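You operate a simulated robot arm through the tools that you are given. There is no shell and no other tool.

The job below is to be done with a simulated robot arm. You get a single attempt, and the scene is never put back.

TASK
Tension the slack guard wire to 100 kg and lock it.
Fine: hang the gauge on the wire's peg and leave it there; free the lock, turn the knob, lock it again.

Only the result counts: the job must be done as asked and must still hold three seconds after the hand-in. Knocking over, shifting, dropping, spilling or breaking anything else fails it.

THE ROBOT
A 7-joint arm with a two-finger parallel gripper, fixed in place. Base frame: the origin is on the floor under the middle of its stand, x ahead of it, y to its left, z up. Readings come in mm, rad, newtons and seconds.
It reaches about 1247 mm from its shoulder. Its first joint turns from -2.304 to 2.304 rad. Payload 3.91 kg.
The tool frame sits at the grasp point between the pads (the TCP): z along the fingers, y along the line on which they close. The tips reach 30 mm beyond it. Largest opening 110 mm; finger width 20, thickness 10; the body of the gripper, 48 by 112 mm, starts 55 mm behind the TCP.
Orientation is that of the tool frame in the base frame, as a unit quaternion [x, y, z, w]. With the fingers straight down and closing along the base's y, the tool's x points along the base's -x, its y along +y and its z along -z.

THE INTERFACE
- The arm moves only by the tool nudge_tool. Its arguments are lists of equal length, an entry for each row: "offset": the shift along the base's x, y, z in mm, a list of three; "rot": the turn, a rotation vector about the base's x, y, z in rad, a list of three; "grip": the opening in per cent of the stroke, from 0 (shut) to 100 (fully open). In form: {"offset": [[tx, ty, tz], ...], "rot": [[ax, ay, az], ...], "grip": [grip, ...]}. A call has 1 to 20 rows; each row is the pose to reach, as a shift and turn from the pose commanded when the call began. Each row takes 0.2 s and may step no farther than 50 mm and 0.15 rad from the row before; otherwise, or with a gripper value out of range, the whole call is refused. Where a pose cannot be reached the arm comes as near as it can. A force on the tool above 40 N (or 10 N above the force at the start of the call, whichever is more), or a blocked arm, ends the call early, and 0.2 s more pass. Each finger travels about 108 mm/s and halts on what it meets, pressing with about 38 N; the grip force reading is that of the motor and also rises with nothing between the fingers. The clock runs only during rows and for 0.2 s after the last one: add rows that repeat a pose to give the fingers time. The reply holds the time, the measured pose of the TCP, the force on the tool along the base axes, the opening and the grip force, in the units named above and with some noise, with the torque about the TCP (base axes, N m) and any sound that the robot's microphone picked up.
- Cameras (640 x 400 px; columns grow to the right, rows downward): "scene" is fixed at [219.3, 498.4, 1388.9]; the picture's right is [0.34, 0.94, 0.00], its down [0.43, -0.16, -0.89] and it looks along [-0.83, 0.31, -0.46] (base axes); focal length 214 px, centre (320, 200). "wrist" rides on the gripper at [72, 17, -103] in the tool frame; the picture's right is [-0.23, 0.97, 0.00], its down [-0.76, -0.18, -0.62] and it looks along [-0.61, -0.14, 0.78] (tool axes); focal length 222 px, centre (320, 200). There is no depth. A picture from a camera that has moved, and an enlarged one, comes with that camera's place and axes in the base frame and with its lens.
- get_image(camera): a new picture of that camera. The clock stands still meanwhile.
- inspect(camera, box): a new picture of the part [left, top, right, bottom] of that camera's present view, enlarged. The clock stands still meanwhile.
- sign_off(): hands the job in; it is judged then, once.

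Places have to be worked out from the pictures, the camera data and where the tool is seen. Open the gripper and draw the arm clear of the work before you hand the job in, unless the task says otherwise.

The tools are called after "Call:" by a JSON object that holds its "method" and its "body". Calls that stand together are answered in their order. nudge_tool: Moves the arm, as the interface text tells. Its arguments: {"type":"object","properties":{"offset":{"type":"array","items":{"type":"array","items":{"type":"number"}}},"rot":{"type":"array","items":{"type":"array","items":{"type":"number"}}},"grip":{"type":"array","items":{"type":"number"}}},"required":["offset","rot","grip"]} The other tools are called the same way: get_image (camera) takes a picture; inspect (camera, box) takes an enlarged picture of a part of a camera's view; sign_off () hands the job in.

At the start:

```text
time: 0.0
position: [-7.6, 534.9, 1172.7]
tool_rot: [0.0, 1.0, 0.001, 0.0]
wrist_force: [0.7, -0.5, -1.0]
ft_torque: [0.02, 0.0, 0.01]
finger_gap: 110.1
grasp_force: 0.0
```

scene: 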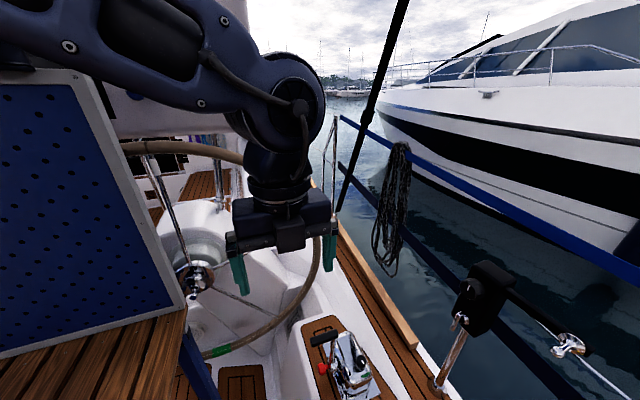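
wrist: 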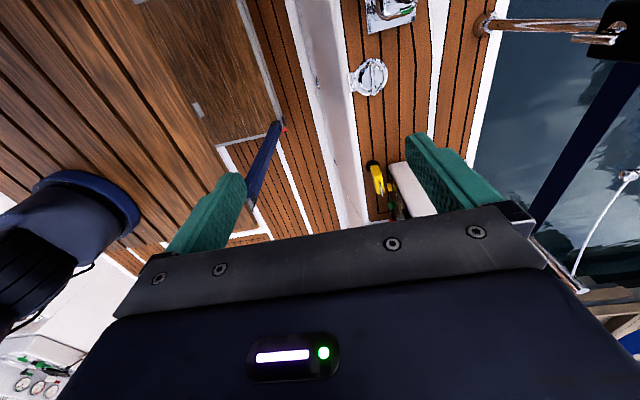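

The first pictures show a sailboat deck with guard wires at the right. I'll take enlarged views to find the slack wire, gauge, lock and knob.

Call:
{"method": "inspect", "body": {"camera": "scene", "box": [420, 240, 640, 400]}}

Call:
{"method": "inspect", "body": {"camera": "scene", "box": [280, 290, 440, 400]}}

Call:
{"method": "inspect", "body": {"camera": "wrist", "box": [330, 100, 480, 230]}}

Call:
{"method": "inspect", "body": {"camera": "wrist", "box": [460, 0, 640, 120]}}

```text
2.50 times, centred on (530, 320) of scene
camera zoom: at [219.3, 498.4, 1388.9], right [0.34, 0.94, 0.0], down [0.43, -0.16, -0.89], along [-0.83, 0.31, -0.46], focal length 536 px, centre (-205, -100)
```

zoom: 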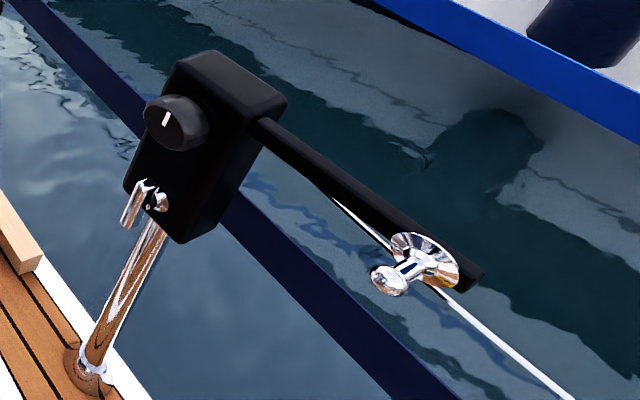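

```text
3.64 times, centred on (360, 345) of scene
camera zoom: at [219.3, 498.4, 1388.9], right [0.34, 0.94, 0.0], down [0.43, -0.16, -0.89], along [-0.83, 0.31, -0.46], focal length 780 px, centre (174, -327)
```

zoom: 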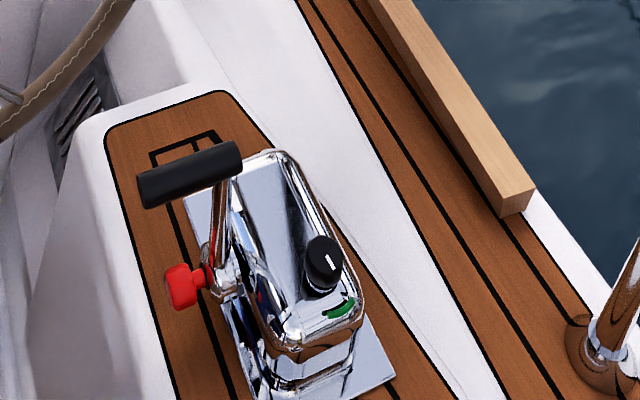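

```text
3.08 times, centred on (405, 165) of wrist
camera zoom: at [-80.8, 552.6, 1275.3], right [0.23, 0.97, 0.0], down [0.76, -0.18, 0.62], along [0.61, -0.14, -0.78], focal length 684 px, centre (58, 308)
```

zoom: 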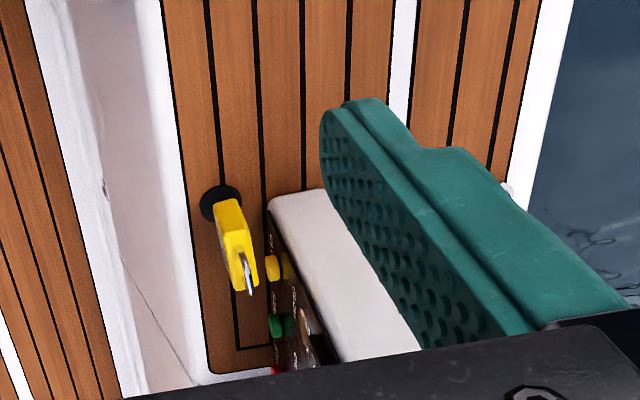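

```text
3.33 times, centred on (550, 60) of wrist
camera zoom: at [-80.8, 552.6, 1275.3], right [0.23, 0.97, 0.0], down [0.76, -0.18, 0.62], along [0.61, -0.14, -0.78], focal length 740 px, centre (-447, 667)
```

zoom: 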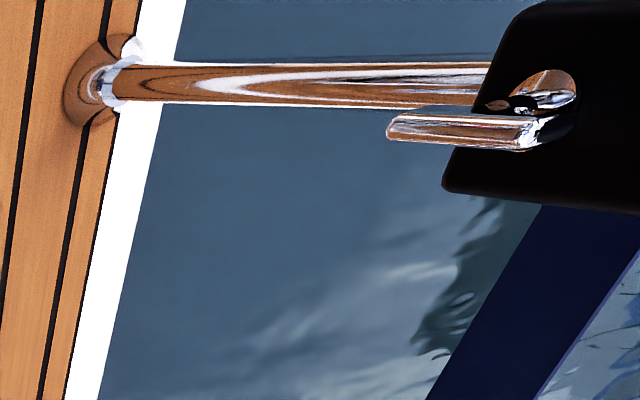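

The stanchion base triangulates to about (30, 989, 504), with the box (knob about z 990, lever about z 870) on top of it and the peg near (170, 950, 1010). I'll move +x a little to see the yellow gauge clear of the fingers.

Call:
{"method": "nudge_tool", "body": {"offset": [[50, 0, 0], [100, 0, 0], [150, 0, 0], [150, 0, 0]], "rot": [[0, 0, 0], [0, 0, 0], [0, 0, 0], [0, 0, 0]], "grip": [100, 100, 100, 100]}}

Call:
{"method": "get_image", "body": {"camera": "wrist"}}

Call:
{"method": "get_image", "body": {"camera": "scene"}}

```text
time: 1.0
position: [144.5, 538.0, 1172.7]
tool_rot: [0.0, 1.0, 0.0, 0.0]
wrist_force: [0.7, 0.6, 0.3]
ft_torque: [0.01, 0.01, 0.02]
finger_gap: 110.2
grasp_force: 0.1
```

```text
taken
camera wrist: at [72.8, 554.9, 1275.0], right [0.23, 0.97, 0.0], down [0.76, -0.18, 0.62], along [0.61, -0.14, -0.78], focal length 222 px, centre (320, 200)
```

wrist: 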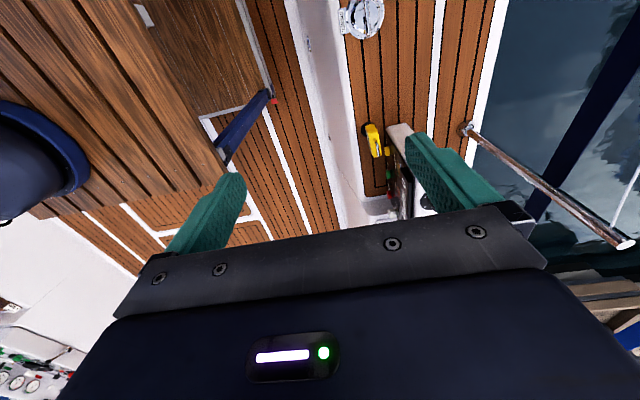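

```text
taken
```

scene: 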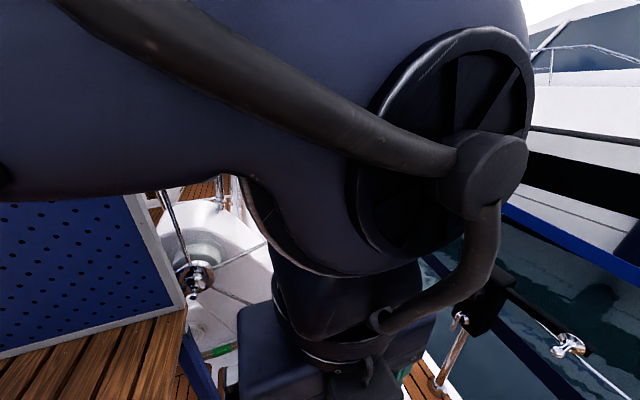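

The gauge (yellow) is now visible between the fingers at about (375,140). I'll enlarge it.

Call:
{"method": "inspect", "body": {"camera": "wrist", "box": [335, 95, 435, 215]}}

Call:
{"method": "inspect", "body": {"camera": "wrist", "box": [355, 115, 405, 165]}}

Call:
{"method": "inspect", "body": {"camera": "wrist", "box": [440, 90, 640, 260]}}

```text
3.33 times, centred on (385, 155) of wrist
camera zoom: at [72.8, 554.9, 1275.0], right [0.23, 0.97, 0.0], down [0.76, -0.18, 0.62], along [0.61, -0.14, -0.78], focal length 740 px, centre (103, 350)
```

zoom: 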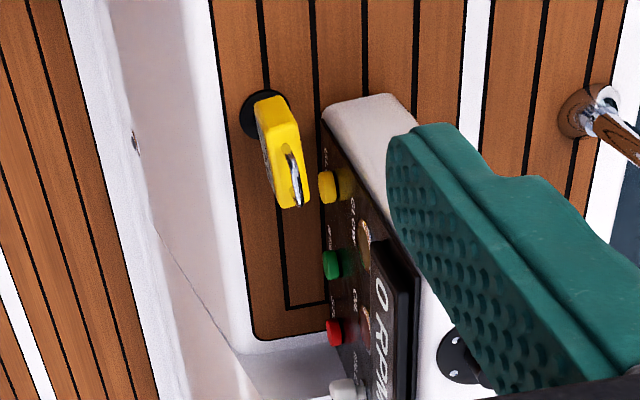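

```text
8.00 times, centred on (380, 140) of wrist
camera zoom: at [72.8, 554.9, 1275.0], right [0.23, 0.97, 0.0], down [0.76, -0.18, 0.62], along [0.61, -0.14, -0.78], focal length 1777 px, centre (-160, 680)
```

zoom: 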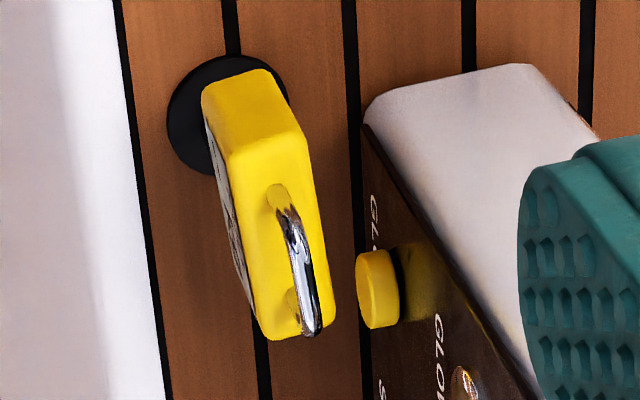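

```text
2.35 times, centred on (540, 175) of wrist
camera zoom: at [72.8, 554.9, 1275.0], right [0.23, 0.97, 0.0], down [0.76, -0.18, 0.62], along [0.61, -0.14, -0.78], focal length 523 px, centre (-198, 259)
```

zoom: 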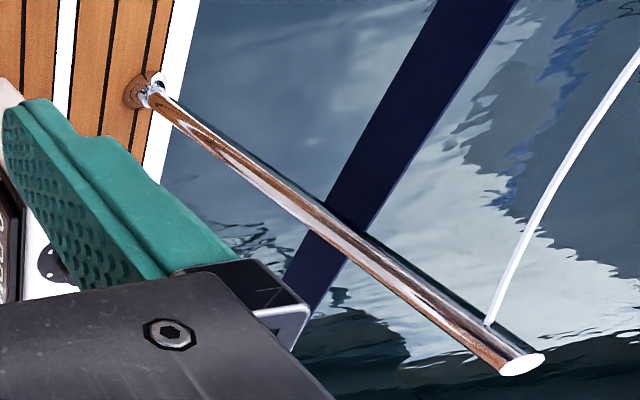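

The gauge triangulates to a yellow body around x 360–440, y 655, z 575–650 over a base disc at (405, 655, 500), with a chrome loop on top. Next I pitch the tool to point +y and draw back in x to look at the tension box from inboard.

Call:
{"method": "nudge_tool", "body": {"offset": [[-22, 9, -4], [-44, 18, -8], [-66, 27, -12], [-88, 36, -16], [-110, 45, -20], [-132, 54, -24], [-154, 63, -28], [-176, 72, -32], [-198, 81, -36], [-220, 90, -40], [-240, 100, -45], [-240, 100, -45]], "rot": [[0.1428, 0, 0], [0.2856, 0, 0], [0.4284, 0, 0], [0.5712, 0, 0], [0.714, 0, 0], [0.8568, 0, 0], [0.9996, 0, 0], [1.1424, 0, 0], [1.2852, 0, 0], [1.428, 0, 0], [1.5708, 0, 0], [1.5708, 0, 0]], "grip": [100, 100, 100, 100, 100, 100, 100, 100, 100, 100, 100, 100]}}

Call:
{"method": "get_image", "body": {"camera": "wrist"}}

Call:
{"method": "get_image", "body": {"camera": "scene"}}

```text
time: 3.6
position: [-100.9, 636.5, 1125.8]
tool_rot: [-0.004, 0.706, 0.708, -0.001]
wrist_force: [2.1, 0.6, -1.0]
ft_torque: [-0.02, 0.03, 0.14]
finger_gap: 110.1
grasp_force: 0.3
out of reach, approached as far as the arm can: row 6, 7, 8, 9
```

```text
taken
camera wrist: at [-173.4, 532.8, 1142.1], right [0.22, 0.0, 0.98], down [0.77, -0.62, -0.17], along [0.6, 0.79, -0.13], focal length 222 px, centre (320, 200)
```

wrist: 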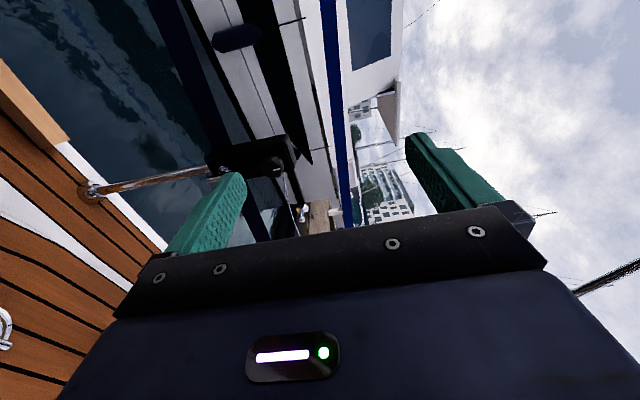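

```text
taken
```

scene: 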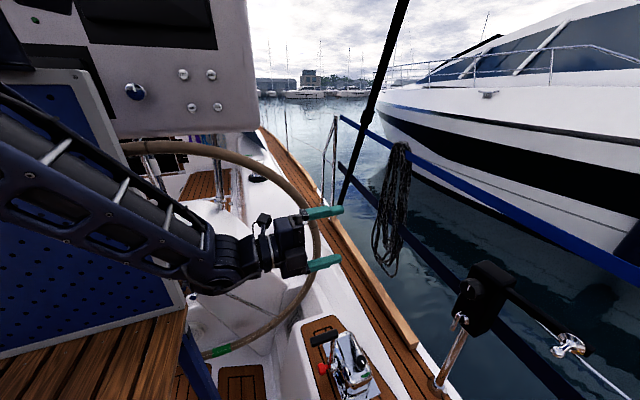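

The tool now points +y and the box is visible, rotated in the picture (image right = up). I'll enlarge the box, wire and peg.

Call:
{"method": "inspect", "body": {"camera": "wrist", "box": [200, 110, 340, 240]}}

Call:
{"method": "inspect", "body": {"camera": "scene", "box": [440, 250, 540, 350]}}

Call:
{"method": "inspect", "body": {"camera": "scene", "box": [530, 310, 640, 400]}}

```text
3.08 times, centred on (270, 175) of wrist
camera zoom: at [-173.4, 532.8, 1142.1], right [0.22, 0.0, 0.98], down [0.77, -0.62, -0.17], along [0.6, 0.79, -0.13], focal length 684 px, centre (474, 277)
```

zoom: 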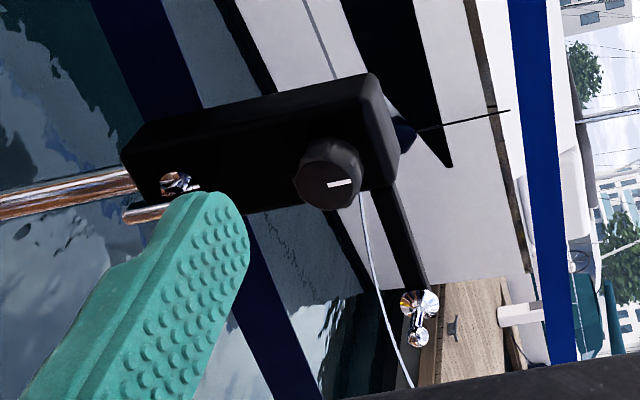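

```text
4.00 times, centred on (490, 300) of scene
camera zoom: at [219.3, 498.4, 1388.9], right [0.34, 0.94, 0.0], down [0.43, -0.16, -0.89], along [-0.83, 0.31, -0.46], focal length 858 px, centre (-360, -200)
```

zoom: 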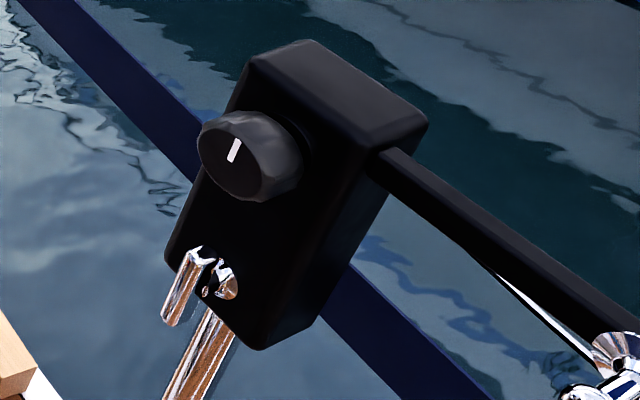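

```text
4.44 times, centred on (585, 355) of scene
camera zoom: at [219.3, 498.4, 1388.9], right [0.34, 0.94, 0.0], down [0.43, -0.16, -0.89], along [-0.83, 0.31, -0.46], focal length 953 px, centre (-858, -489)
```

zoom: 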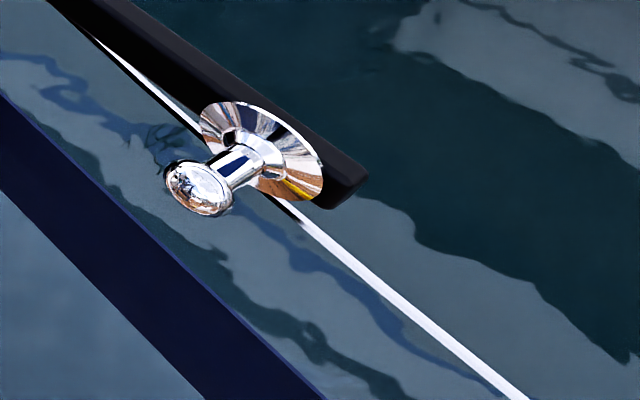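

Peg axis lies along y at x≈170, z≈1018, head near y 920 and flange near y 963; knob and lever are on the box's inboard (−y) face. I move closer and lower to view the lever and knob between the fingers.

Call:
{"method": "nudge_tool", "body": {"offset": [[14, 19, -39], [28, 38, -78], [42, 57, -117], [56, 76, -156], [70, 94, -196], [70, 94, -196]], "rot": [[0, 0, 0], [0, 0, 0], [0, 0, 0], [0, 0, 0], [0, 0, 0], [0, 0, 0]], "grip": [100, 100, 100, 100, 100, 100]}}

Call:
{"method": "get_image", "body": {"camera": "wrist"}}

Call:
{"method": "get_image", "body": {"camera": "scene"}}

```text
time: 5.0
position: [-26.5, 733.5, 931.5]
tool_rot: [0.0, 0.707, 0.707, 0.0]
wrist_force: [-0.3, 0.6, 0.1]
ft_torque: [0.02, 0.0, -0.02]
finger_gap: 110.1
grasp_force: 0.1
```

```text
taken
camera wrist: at [-99.9, 630.3, 947.6], right [0.23, 0.0, 0.97], down [0.76, -0.62, -0.18], along [0.61, 0.78, -0.14], focal length 222 px, centre (320, 200)
```

wrist: 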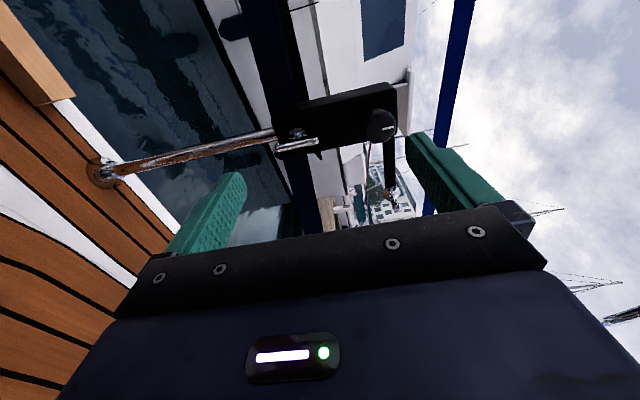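

```text
taken
```

scene: 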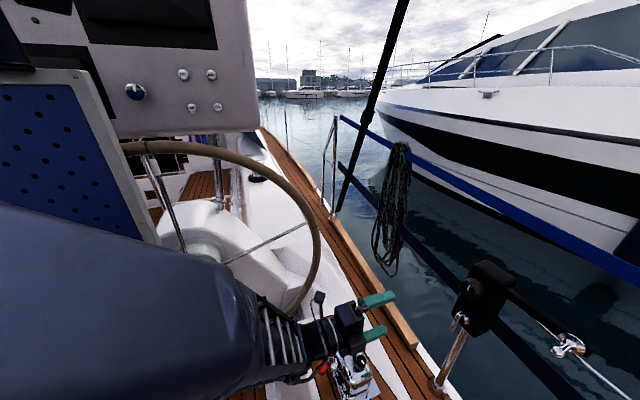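

Call:
{"method": "inspect", "body": {"camera": "wrist", "box": [260, 70, 420, 170]}}

Call:
{"method": "inspect", "body": {"camera": "wrist", "box": [265, 115, 330, 165]}}

Call:
{"method": "inspect", "body": {"camera": "scene", "box": [440, 300, 490, 340]}}

Call:
{"method": "inspect", "body": {"camera": "wrist", "box": [355, 100, 415, 215]}}

```text
4.00 times, centred on (340, 120) of wrist
camera zoom: at [-99.9, 630.3, 947.6], right [0.23, 0.0, 0.97], down [0.76, -0.62, -0.18], along [0.61, 0.78, -0.14], focal length 888 px, centre (240, 520)
```

zoom: 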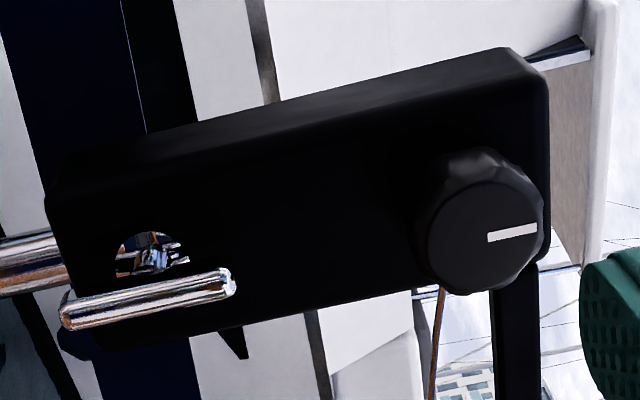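

```text
8.00 times, centred on (298, 140) of wrist
camera zoom: at [-99.9, 630.3, 947.6], right [0.23, 0.0, 0.97], down [0.76, -0.62, -0.18], along [0.61, 0.78, -0.14], focal length 1777 px, centre (500, 680)
```

zoom: 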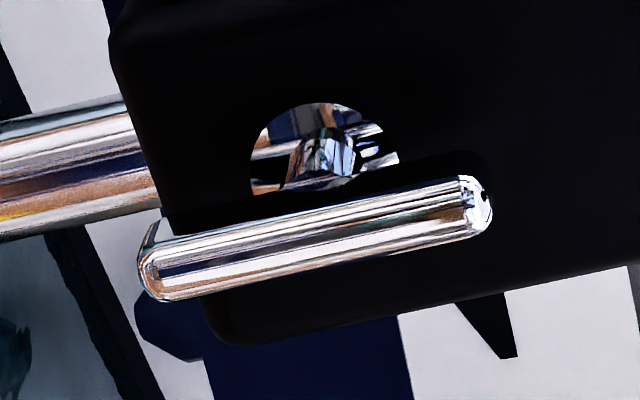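

```text
10.00 times, centred on (465, 320) of scene
camera zoom: at [219.3, 498.4, 1388.9], right [0.34, 0.94, 0.0], down [0.43, -0.16, -0.89], along [-0.83, 0.31, -0.46], focal length 2145 px, centre (-1130, -1000)
```

zoom: 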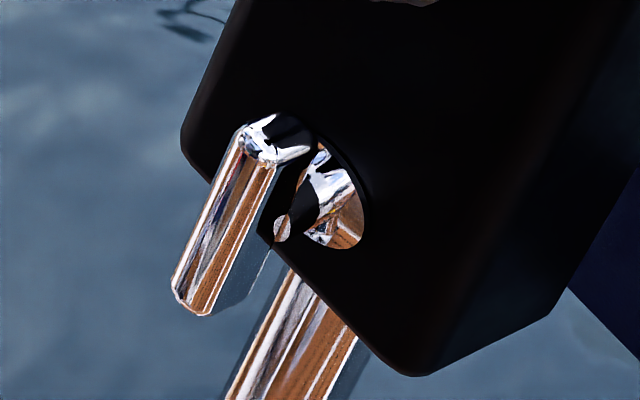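

```text
3.48 times, centred on (385, 158) of wrist
camera zoom: at [-99.9, 630.3, 947.6], right [0.23, 0.0, 0.97], down [0.76, -0.62, -0.18], along [0.61, 0.78, -0.14], focal length 773 px, centre (94, 348)
```

zoom: 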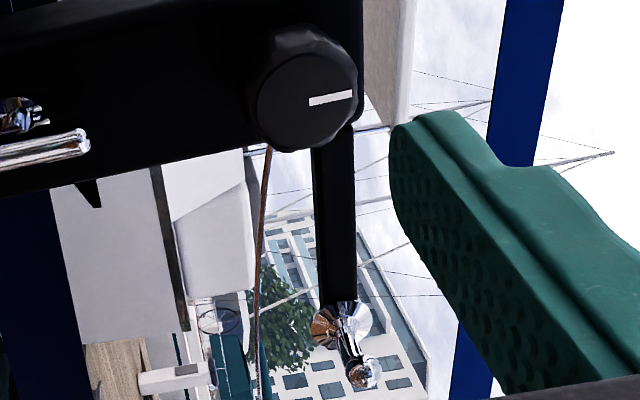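

The lock is a chrome T‑bar centred on a pivot at about (26, 925, 884), standing upright. The knob's face centre is near (26, 918, 999), with its mark at 12 o'clock. I now swing the tool back to straight down, yawed so the fingers close along x, and move to view the gauge from its dial side.

Call:
{"method": "nudge_tool", "body": {"offset": [[20, -20, 5], [45, -35, 5], [72, -45, 0], [100, -55, -5], [130, -65, -10], [160, -75, -15], [190, -85, -25], [220, -95, -35], [250, -105, -45], [280, -115, -55], [310, -125, -65], [340, -132, -75], [368, -138, -85], [394, -143, -98], [414, -147, -111], [414, -147, -111]], "rot": [[-0.0806, -0.0806, 0.0806], [-0.1612, -0.1612, 0.1612], [-0.2418, -0.2418, 0.2418], [-0.3224, -0.3224, 0.3224], [-0.4031, -0.4031, 0.4031], [-0.4837, -0.4837, 0.4837], [-0.5643, -0.5643, 0.5643], [-0.6449, -0.6449, 0.6449], [-0.7255, -0.7255, 0.7255], [-0.8061, -0.8061, 0.8061], [-0.8867, -0.8867, 0.8867], [-0.9674, -0.9674, 0.9674], [-1.048, -1.048, 1.048], [-1.1286, -1.1286, 1.1286], [-1.2092, -1.2092, 1.2092], [-1.2092, -1.2092, 1.2092]], "grip": [100, 100, 100, 100, 100, 100, 100, 100, 100, 100, 100, 100, 100, 100, 100, 100]}}

Call:
{"method": "get_image", "body": {"camera": "wrist"}}

```text
time: 8.4
position: [385.3, 582.7, 821.5]
tool_rot: [0.708, -0.706, 0.0, 0.0]
wrist_force: [-0.3, -0.2, -0.6]
ft_torque: [-0.02, -0.01, 0.01]
finger_gap: 109.9
grasp_force: 0.0
```

```text
taken
camera wrist: at [368.0, 511.4, 924.9], right [-0.97, 0.23, 0.0], down [0.18, 0.76, 0.62], along [0.14, 0.61, -0.78], focal length 222 px, centre (320, 200)
```

wrist: 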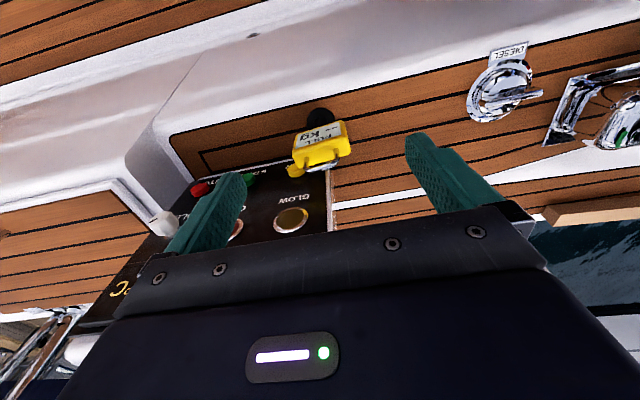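

The tool is now straight down with the fingers closing along x, and the gauge shows its dial ("… kg") upside down in this view. I'll enlarge it.

Call:
{"method": "inspect", "body": {"camera": "wrist", "box": [275, 95, 365, 185]}}

Call:
{"method": "inspect", "body": {"camera": "wrist", "box": [170, 90, 410, 240]}}

Call:
{"method": "get_image", "body": {"camera": "scene"}}

```text
4.44 times, centred on (320, 140) of wrist
camera zoom: at [368.0, 511.4, 924.9], right [-0.97, 0.23, 0.0], down [0.18, 0.76, 0.62], along [0.14, 0.61, -0.78], focal length 987 px, centre (320, 467)
```

zoom: 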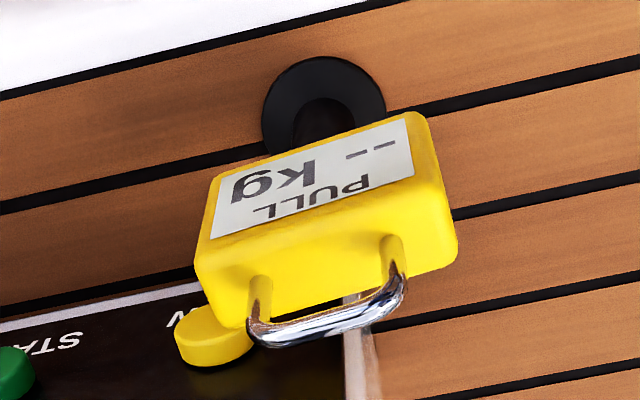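

```text
2.67 times, centred on (290, 165) of wrist
camera zoom: at [368.0, 511.4, 924.9], right [-0.97, 0.23, 0.0], down [0.18, 0.76, 0.62], along [0.14, 0.61, -0.78], focal length 592 px, centre (400, 293)
```

zoom: 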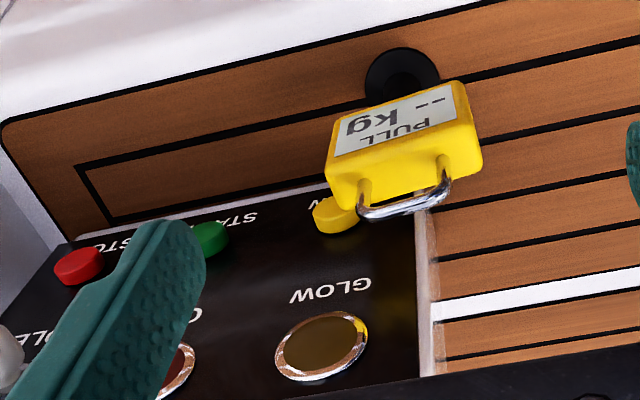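

```text
taken
```

scene: 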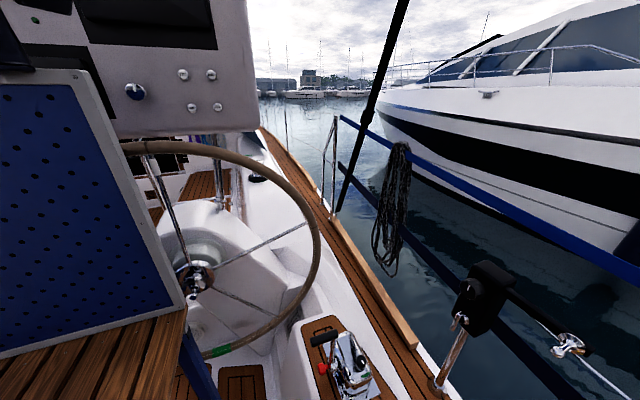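

The gauge body spans x≈357–436, y≈639–666, z≈573–643, yawed a few degrees, with the loop centred near x 398 and topping out around z 667. I'll enlarge the loop and the post for exact sizes.

Call:
{"method": "inspect", "body": {"camera": "wrist", "box": [298, 120, 362, 160]}}

Call:
{"method": "inspect", "body": {"camera": "wrist", "box": [318, 145, 350, 175]}}

```text
10.00 times, centred on (330, 140) of wrist
camera zoom: at [368.0, 511.4, 924.9], right [-0.97, 0.23, 0.0], down [0.18, 0.76, 0.62], along [0.14, 0.61, -0.78], focal length 2221 px, centre (220, 800)
```

zoom: 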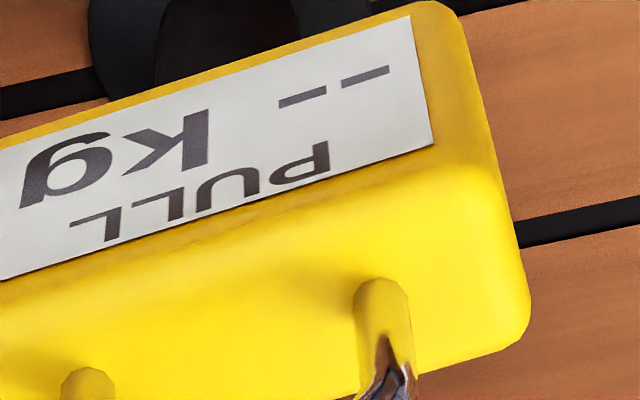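

```text
13.33 times, centred on (334, 160) of wrist
camera zoom: at [368.0, 511.4, 924.9], right [-0.97, 0.23, 0.0], down [0.18, 0.76, 0.62], along [0.14, 0.61, -0.78], focal length 2962 px, centre (133, 733)
```

zoom: 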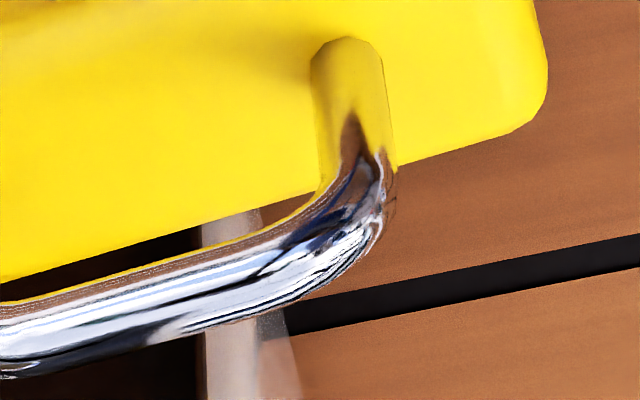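

The loop's inner opening is about 35 × 30 mm, enough for the ~20 mm peg head. A tall engine panel stands close behind the gauge (face at y≈705, x≥400), so I back off upward to see how tall it is before planning the grasp.

Call:
{"method": "nudge_tool", "body": {"offset": [[-10, -30, 40], [-20, -60, 80], [-30, -90, 120], [-40, -120, 160], [-50, -150, 200], [-50, -150, 200]], "rot": [[0, 0, 0], [0, 0, 0], [0, 0, 0], [0, 0, 0], [0, 0, 0], [0, 0, 0]], "grip": [100, 100, 100, 100, 100, 100]}}

Call:
{"method": "get_image", "body": {"camera": "wrist"}}

```text
refused: row 1 steps farther than a row can; nothing moved
```

```text
taken
camera wrist: at [368.0, 511.4, 924.9], right [-0.97, 0.23, 0.0], down [0.18, 0.76, 0.62], along [0.14, 0.61, -0.78], focal length 222 px, centre (320, 200)
```

wrist: 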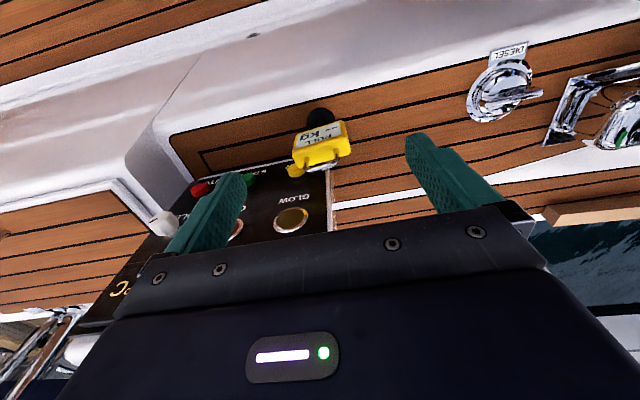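

The call was refused because each row stepped slightly over 50 mm; I repeat it with smaller steps.

Call:
{"method": "nudge_tool", "body": {"offset": [[-8, -25, 33], [-16, -50, 66], [-25, -75, 100], [-33, -100, 133], [-41, -125, 166], [-50, -150, 200], [-50, -150, 200]], "rot": [[0, 0, 0], [0, 0, 0], [0, 0, 0], [0, 0, 0], [0, 0, 0], [0, 0, 0], [0, 0, 0]], "grip": [100, 100, 100, 100, 100, 100, 100]}}

Call:
{"method": "get_image", "body": {"camera": "wrist"}}

```text
time: 10.0
position: [337.1, 432.2, 1018.2]
tool_rot: [-0.707, 0.708, 0.0, 0.0]
wrist_force: [0.4, -0.2, 0.3]
ft_torque: [0.01, 0.02, -0.01]
finger_gap: 110.1
grasp_force: 0.0
```

```text
taken
camera wrist: at [319.2, 359.7, 1122.0], right [-0.97, 0.23, 0.0], down [0.18, 0.76, 0.62], along [0.14, 0.61, -0.78], focal length 222 px, centre (320, 200)
```

wrist: 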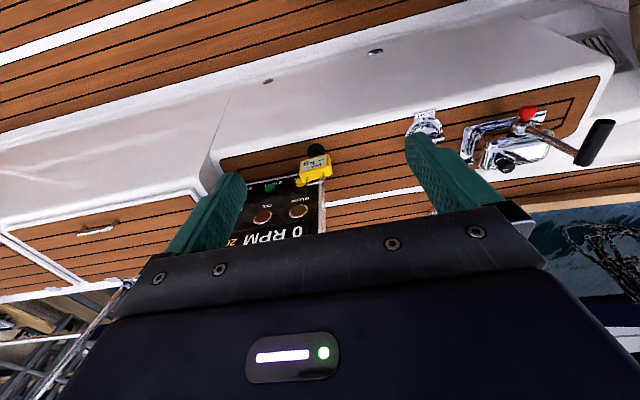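

The panel reaches above z 754 but its top is hidden behind the gripper. I tilt the tool up a bit (about x) to see its top edge.

Call:
{"method": "nudge_tool", "body": {"offset": [[0, 0, 0], [0, 0, 0], [0, 0, 0], [0, 0, 0], [0, 0, 0]], "rot": [[0.14, 0, 0], [0.28, 0, 0], [0.42, 0, 0], [0.56, 0, 0], [0.56, 0, 0]], "grip": [100, 100, 100, 100, 100]}}

Call:
{"method": "get_image", "body": {"camera": "wrist"}}

```text
time: 11.2
position: [335.8, 432.4, 1020.6]
tool_rot: [0.681, -0.679, -0.196, -0.195]
wrist_force: [0.0, -0.3, 0.3]
ft_torque: [0.01, 0.03, -0.02]
finger_gap: 110.0
grasp_force: 0.1
```

```text
taken
camera wrist: at [319.2, 316.6, 1068.8], right [-0.97, 0.19, 0.12], down [0.18, 0.31, 0.93], along [0.14, 0.93, -0.34], focal length 222 px, centre (320, 200)
```

wrist: 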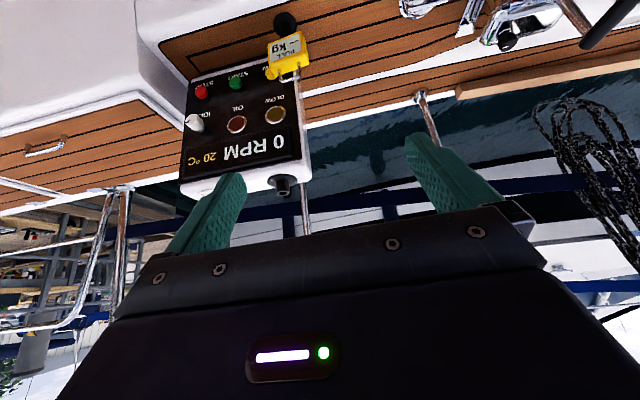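

The panel's top is visible now at roughly z 835. I'll enlarge gauge and panel to judge clearances.

Call:
{"method": "inspect", "body": {"camera": "wrist", "box": [160, 0, 360, 210]}}

Call:
{"method": "inspect", "body": {"camera": "wrist", "box": [250, 5, 330, 95]}}

Call:
{"method": "get_image", "body": {"camera": "scene"}}

```text
1.90 times, centred on (260, 105) of wrist
camera zoom: at [319.2, 316.6, 1068.8], right [-0.97, 0.19, 0.12], down [0.18, 0.31, 0.93], along [0.14, 0.93, -0.34], focal length 423 px, centre (434, 381)
```

zoom: 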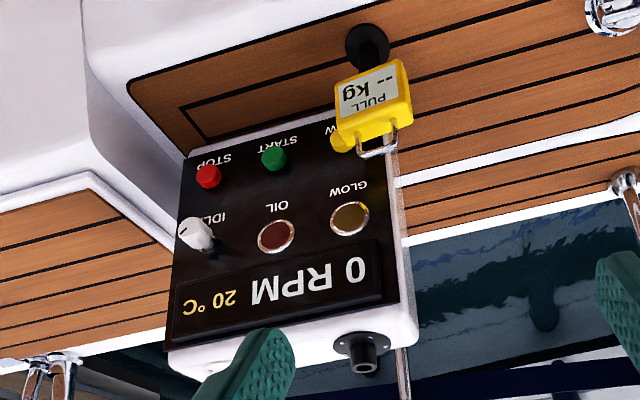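

```text
4.44 times, centred on (290, 50) of wrist
camera zoom: at [319.2, 316.6, 1068.8], right [-0.97, 0.19, 0.12], down [0.18, 0.31, 0.93], along [0.14, 0.93, -0.34], focal length 987 px, centre (453, 867)
```

zoom: 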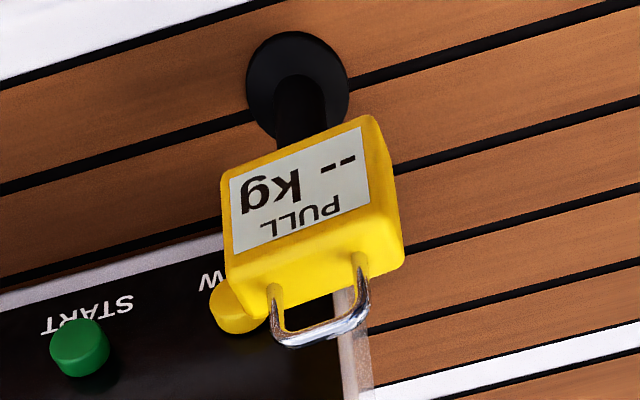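

```text
taken
```

scene: 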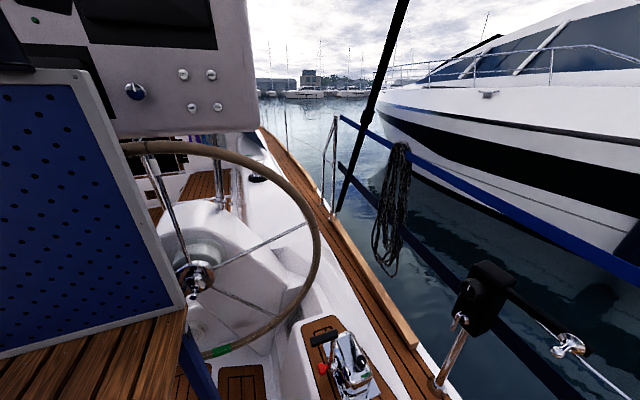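

Using all views, the gauge centre is about (400.5, 655), top z≈638, loop bar z≈672, yaw ≈7.4°, width ≈79 mm. I'll keep this tilt (hand leaning away from the panel), yaw by 0.129 rad to match, and go to a pre‑grasp point 100 mm back along the tool axis.

Call:
{"method": "nudge_tool", "body": {"offset": [[8, 21, -38], [16, 42, -76], [24, 63, -114], [32, 84, -152], [40, 105, -190], [48, 127, -228], [56, 148, -267], [64, 170, -306], [64, 170, -306]], "rot": [[0, 0, 0.02], [0, 0, 0.04], [0, 0, 0.06], [0, 0, 0.08], [0, 0, 0.1], [0, 0, 0.12], [0, 0, 0.129], [0, 0, 0.129], [0, 0, 0.129]], "grip": [100, 100, 100, 100, 100, 100, 100, 100, 100]}}

Call:
{"method": "get_image", "body": {"camera": "wrist"}}

Call:
{"method": "get_image", "body": {"camera": "scene"}}

```text
time: 13.2
position: [399.5, 604.2, 711.7]
tool_rot: [0.723, -0.633, -0.208, -0.182]
wrist_force: [-0.7, 0.3, -0.3]
ft_torque: [0.03, 0.03, 0.01]
finger_gap: 110.2
grasp_force: 0.0
```

```text
taken
camera wrist: at [396.8, 486.6, 760.5], right [-0.99, 0.06, 0.12], down [0.14, 0.33, 0.93], along [0.02, 0.94, -0.34], focal length 222 px, centre (320, 200)
```

wrist: 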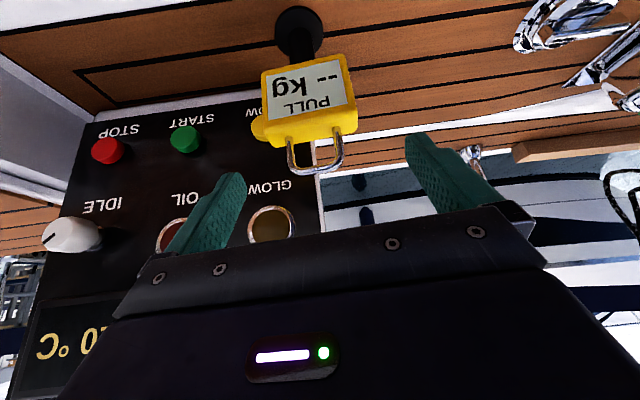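

```text
taken
```

scene: 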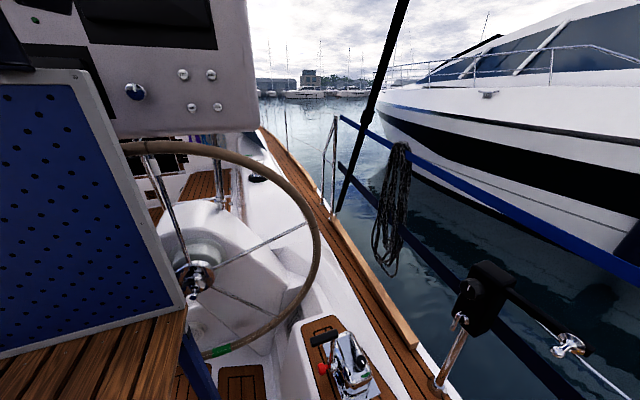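

The gauge appears exactly where predicted. I'll zoom in to verify yaw alignment with the fingers before descending.

Call:
{"method": "inspect", "body": {"camera": "wrist", "box": [245, 40, 375, 180]}}

```text
2.86 times, centred on (310, 110) of wrist
camera zoom: at [396.8, 486.6, 760.5], right [-0.99, 0.06, 0.12], down [0.14, 0.33, 0.93], along [0.02, 0.94, -0.34], focal length 635 px, centre (349, 457)
```

zoom: 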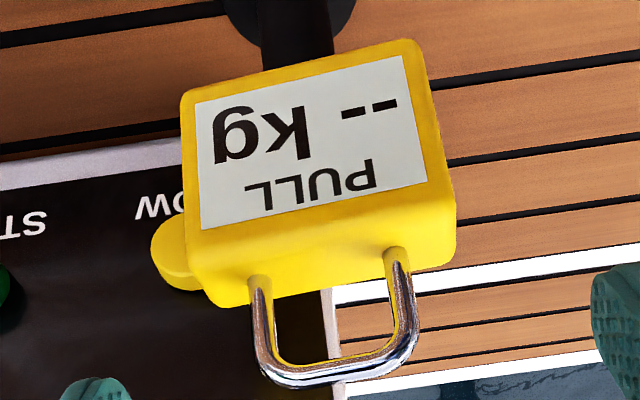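

I'm over‑rotated by about 0.045 rad, so I correct that while descending along the tool axis to put the TCP about 8 mm below the gauge's top, fingers still open.

Call:
{"method": "nudge_tool", "body": {"offset": [[0, 14, -22], [0, 28, -44], [0, 41, -64], [1, 52, -82], [1, 52, -82]], "rot": [[0, 0, -0.02], [0, 0, -0.045], [0, 0, -0.045], [0, 0, -0.045], [0, 0, -0.045]], "grip": [100, 100, 100, 100, 100]}}

Call:
{"method": "get_image", "body": {"camera": "wrist"}}

Call:
{"method": "inspect", "body": {"camera": "wrist", "box": [180, 60, 480, 240]}}

```text
time: 14.4
position: [398.8, 655.8, 630.1]
tool_rot: [0.708, -0.65, -0.203, -0.187]
wrist_force: [0.5, 0.5, 0.0]
ft_torque: [0.0, 0.0, 0.0]
finger_gap: 110.0
grasp_force: 0.1
```

```text
taken
camera wrist: at [391.8, 539.6, 678.5], right [-0.99, 0.11, 0.12], down [0.15, 0.33, 0.93], along [0.06, 0.94, -0.34], focal length 222 px, centre (320, 200)
```

wrist: 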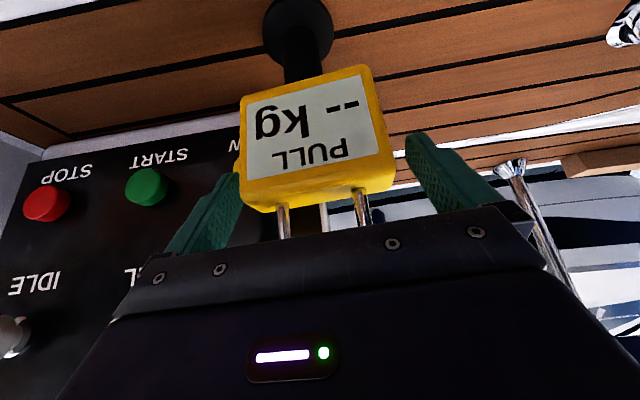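

```text
2.13 times, centred on (330, 150) of wrist
camera zoom: at [391.8, 539.6, 678.5], right [-0.99, 0.11, 0.12], down [0.15, 0.33, 0.93], along [0.06, 0.94, -0.34], focal length 474 px, centre (299, 307)
```

zoom: 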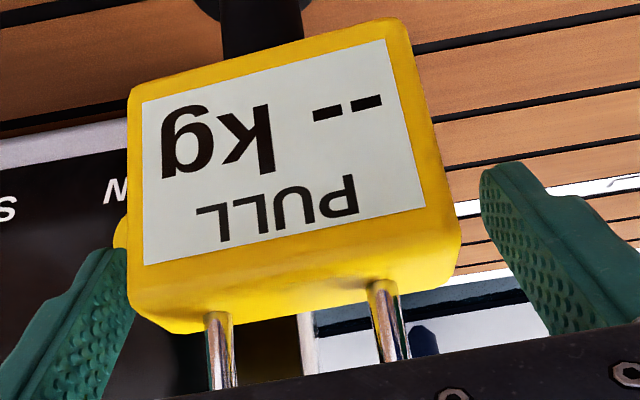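

The fingers straddle the body evenly (about 15 mm each side). I shift +1.5 mm in x and close on it.

Call:
{"method": "nudge_tool", "body": {"offset": [[1.5, 0, 0], [1.5, 0, 0], [1.5, 0, 0], [1.5, 0, 0]], "rot": [[0, 0, 0], [0, 0, 0], [0, 0, 0], [0, 0, 0]], "grip": [100, 50, 50, 50]}}

Call:
{"method": "inspect", "body": {"camera": "wrist", "box": [180, 60, 480, 240]}}

```text
time: 15.4
position: [402.5, 655.4, 630.9]
tool_rot: [0.708, -0.65, -0.204, -0.187]
wrist_force: [-0.5, 0.3, -0.2]
ft_torque: [0.07, 0.05, 0.01]
finger_gap: 84.9
grasp_force: 37.9
```

```text
2.13 times, centred on (330, 150) of wrist
camera zoom: at [393.8, 539.0, 679.3], right [-0.99, 0.11, 0.12], down [0.15, 0.33, 0.93], along [0.06, 0.94, -0.34], focal length 474 px, centre (299, 307)
```

zoom: 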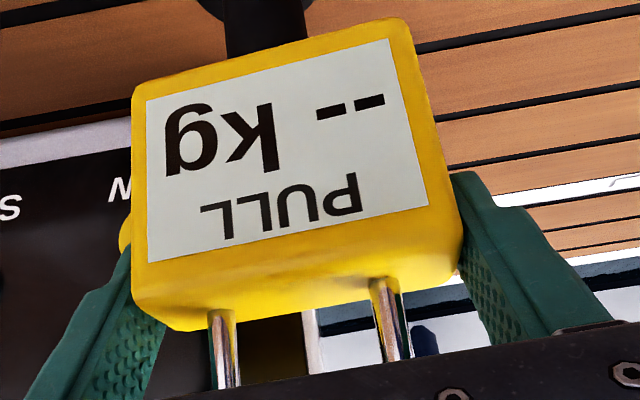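

Gripped at 84.9 mm with 38 N. I lift straight up 60 mm and check that the gauge comes along and the post stays.

Call:
{"method": "nudge_tool", "body": {"offset": [[0, 0, 10], [0, 0, 25], [0, 0, 40], [0, 0, 60], [0, 0, 60]], "rot": [[0, 0, 0], [0, 0, 0], [0, 0, 0], [0, 0, 0], [0, 0, 0]], "grip": [50, 50, 50, 50, 50]}}

Call:
{"method": "get_image", "body": {"camera": "wrist"}}

```text
time: 16.6
position: [405.7, 653.8, 691.8]
tool_rot: [0.707, -0.651, -0.203, -0.187]
wrist_force: [-0.5, 1.3, -3.1]
ft_torque: [0.0, 0.03, -0.03]
finger_gap: 84.6
grasp_force: 38.2
```

```text
taken
camera wrist: at [397.9, 537.5, 741.0], right [-0.99, 0.11, 0.12], down [0.15, 0.33, 0.93], along [0.06, 0.94, -0.34], focal length 222 px, centre (320, 200)
```

wrist: 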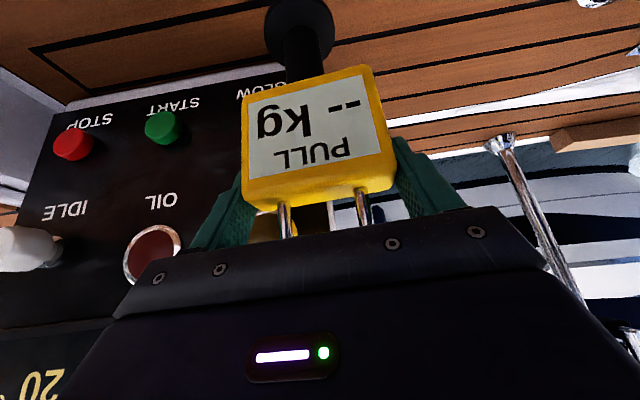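

The gauge is lifted (about 3 N), centred in the fingers with its loop opening spanning +7…+38 mm above the TCP. I'll take it straight up, clear of the panel, square the yaw, then go to (310, 850, 1050) to look at the peg beside the hand.

Call:
{"method": "nudge_tool", "body": {"offset": [[-5, 0, 40], [-15, 0, 84], [-27, 0, 128], [-39, 0, 172], [-51, 0, 218], [-63, 0, 264], [-78, 0, 310], [-93, 6, 357], [-93, 50, 357], [-93, 98, 357], [-93, 146, 357], [-93, 196, 357], [-93, 196, 357]], "rot": [[0, 0, 0], [0, 0, -0.02], [0, 0, -0.04], [0, 0, -0.06], [0, 0, -0.084], [0, 0, -0.084], [0, 0, -0.084], [0, 0, -0.084], [0, 0, -0.084], [0, 0, -0.084], [0, 0, -0.084], [0, 0, -0.084], [0, 0, -0.084]], "grip": [50, 50, 50, 50, 50, 50, 50, 50, 50, 50, 50, 50, 50]}}

Call:
{"method": "get_image", "body": {"camera": "wrist"}}

Call:
{"method": "get_image", "body": {"camera": "scene"}}

```text
time: 19.4
position: [309.7, 847.3, 1051.1]
tool_rot: [0.68, -0.679, -0.195, -0.196]
wrist_force: [0.4, 0.6, -3.6]
ft_torque: [0.04, -0.01, -0.01]
finger_gap: 84.9
grasp_force: 37.8
```

```text
taken
camera wrist: at [291.7, 731.7, 1099.0], right [-0.97, 0.19, 0.12], down [0.18, 0.31, 0.93], along [0.14, 0.93, -0.34], focal length 222 px, centre (320, 200)
```

wrist: 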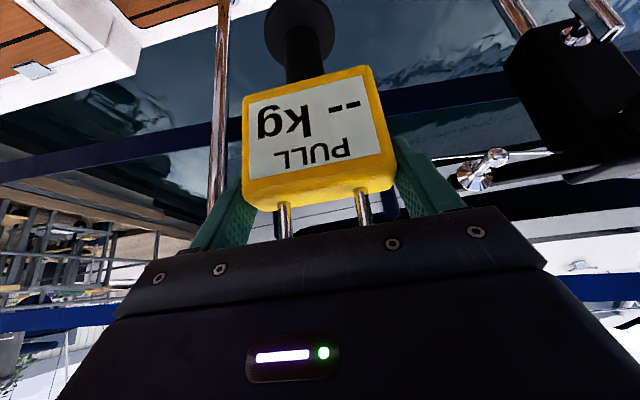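

```text
taken
```

scene: 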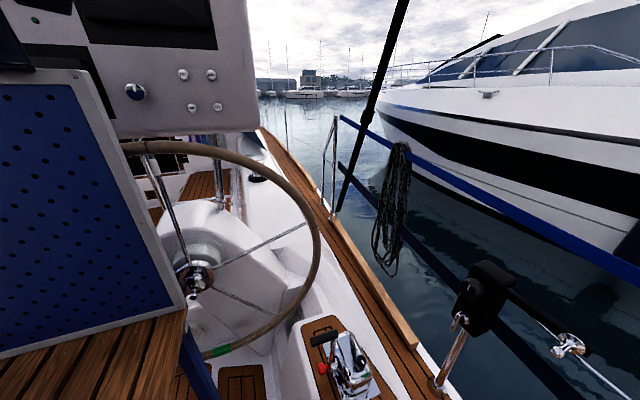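

The black post and foot came up with the gauge — they are part of it. The peg is visible at right; I'll enlarge it to refine its position.

Call:
{"method": "inspect", "body": {"camera": "wrist", "box": [440, 120, 540, 220]}}

Call:
{"method": "inspect", "body": {"camera": "scene", "box": [535, 320, 605, 370]}}

Call:
{"method": "inspect", "body": {"camera": "wrist", "box": [230, 0, 410, 250]}}

```text
4.00 times, centred on (490, 170) of wrist
camera zoom: at [291.7, 731.7, 1099.0], right [-0.97, 0.19, 0.12], down [0.18, 0.31, 0.93], along [0.14, 0.93, -0.34], focal length 888 px, centre (-360, 320)
```

zoom: 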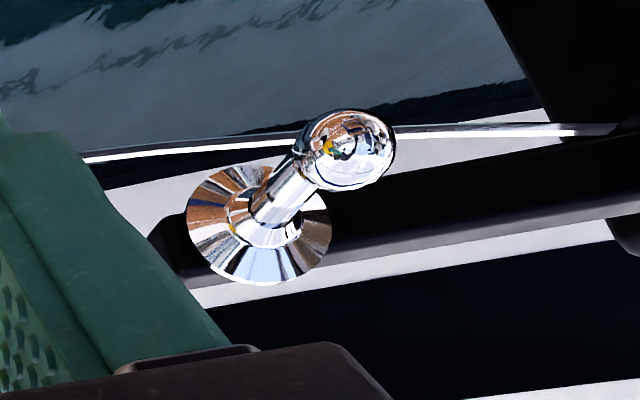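

```text
8.00 times, centred on (570, 345) of scene
camera zoom: at [219.3, 498.4, 1388.9], right [0.34, 0.94, 0.0], down [0.43, -0.16, -0.89], along [-0.83, 0.31, -0.46], focal length 1716 px, centre (-1680, -960)
```

zoom: 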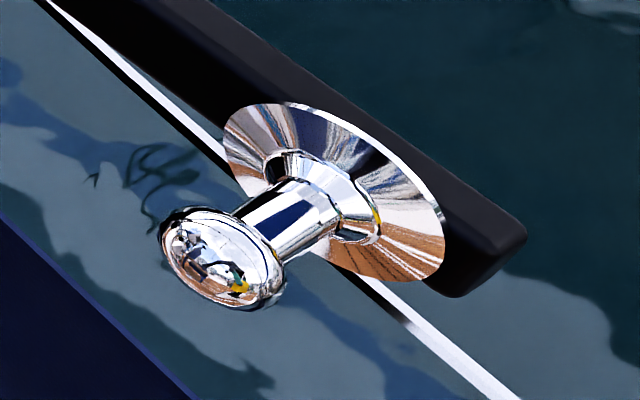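

```text
1.60 times, centred on (320, 125) of wrist
camera zoom: at [291.7, 731.7, 1099.0], right [-0.97, 0.19, 0.12], down [0.18, 0.31, 0.93], along [0.14, 0.93, -0.34], focal length 355 px, centre (320, 320)
```

zoom: 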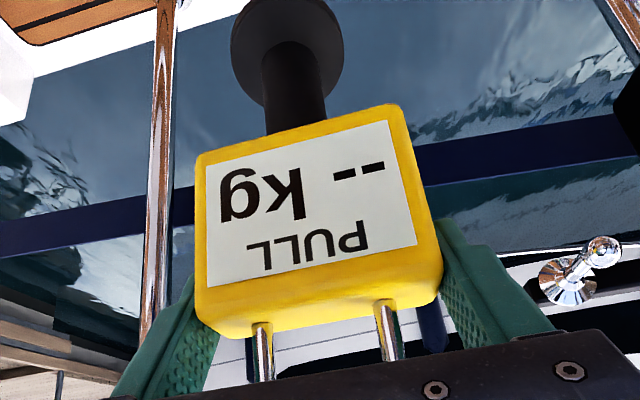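

Refined: peg axis at x≈170.3, z≈1021, head (Ø18) front near y 914, flange near y 957. I move in front of it at y≈847 with the loop opening at peg height, then check.

Call:
{"method": "nudge_tool", "body": {"offset": [[-35, 0, -13], [-70, 0, -26], [-105, 0, -39], [-139.6, 0, -51], [-139.6, 0, -51]], "rot": [[0, 0, 0], [0, 0, 0], [0, 0, 0], [0, 0, 0], [0, 0, 0]], "grip": [50, 50, 50, 50, 50]}}

Call:
{"method": "get_image", "body": {"camera": "wrist"}}

Call:
{"method": "get_image", "body": {"camera": "scene"}}

```text
time: 20.6
position: [166.6, 848.6, 996.3]
tool_rot: [-0.679, 0.68, 0.195, 0.196]
wrist_force: [-1.3, 0.9, -2.7]
ft_torque: [-0.01, 0.02, -0.03]
finger_gap: 85.1
grasp_force: 37.8
```

```text
taken
camera wrist: at [149.9, 733.6, 1046.0], right [-0.97, 0.19, 0.12], down [0.18, 0.31, 0.93], along [0.14, 0.93, -0.34], focal length 222 px, centre (320, 200)
```

wrist: 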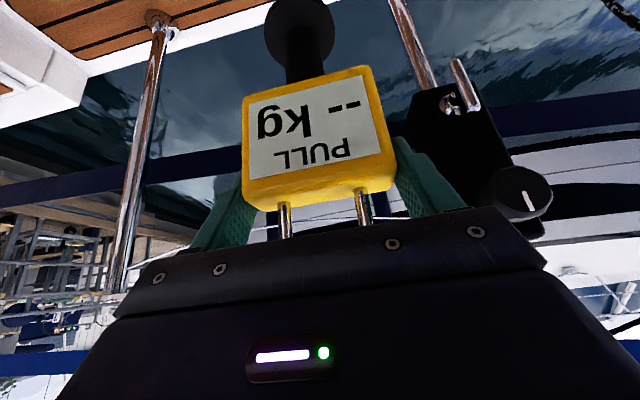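

```text
taken
```

scene: 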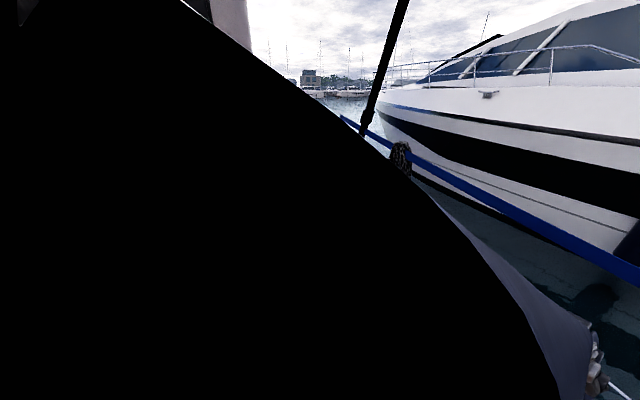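

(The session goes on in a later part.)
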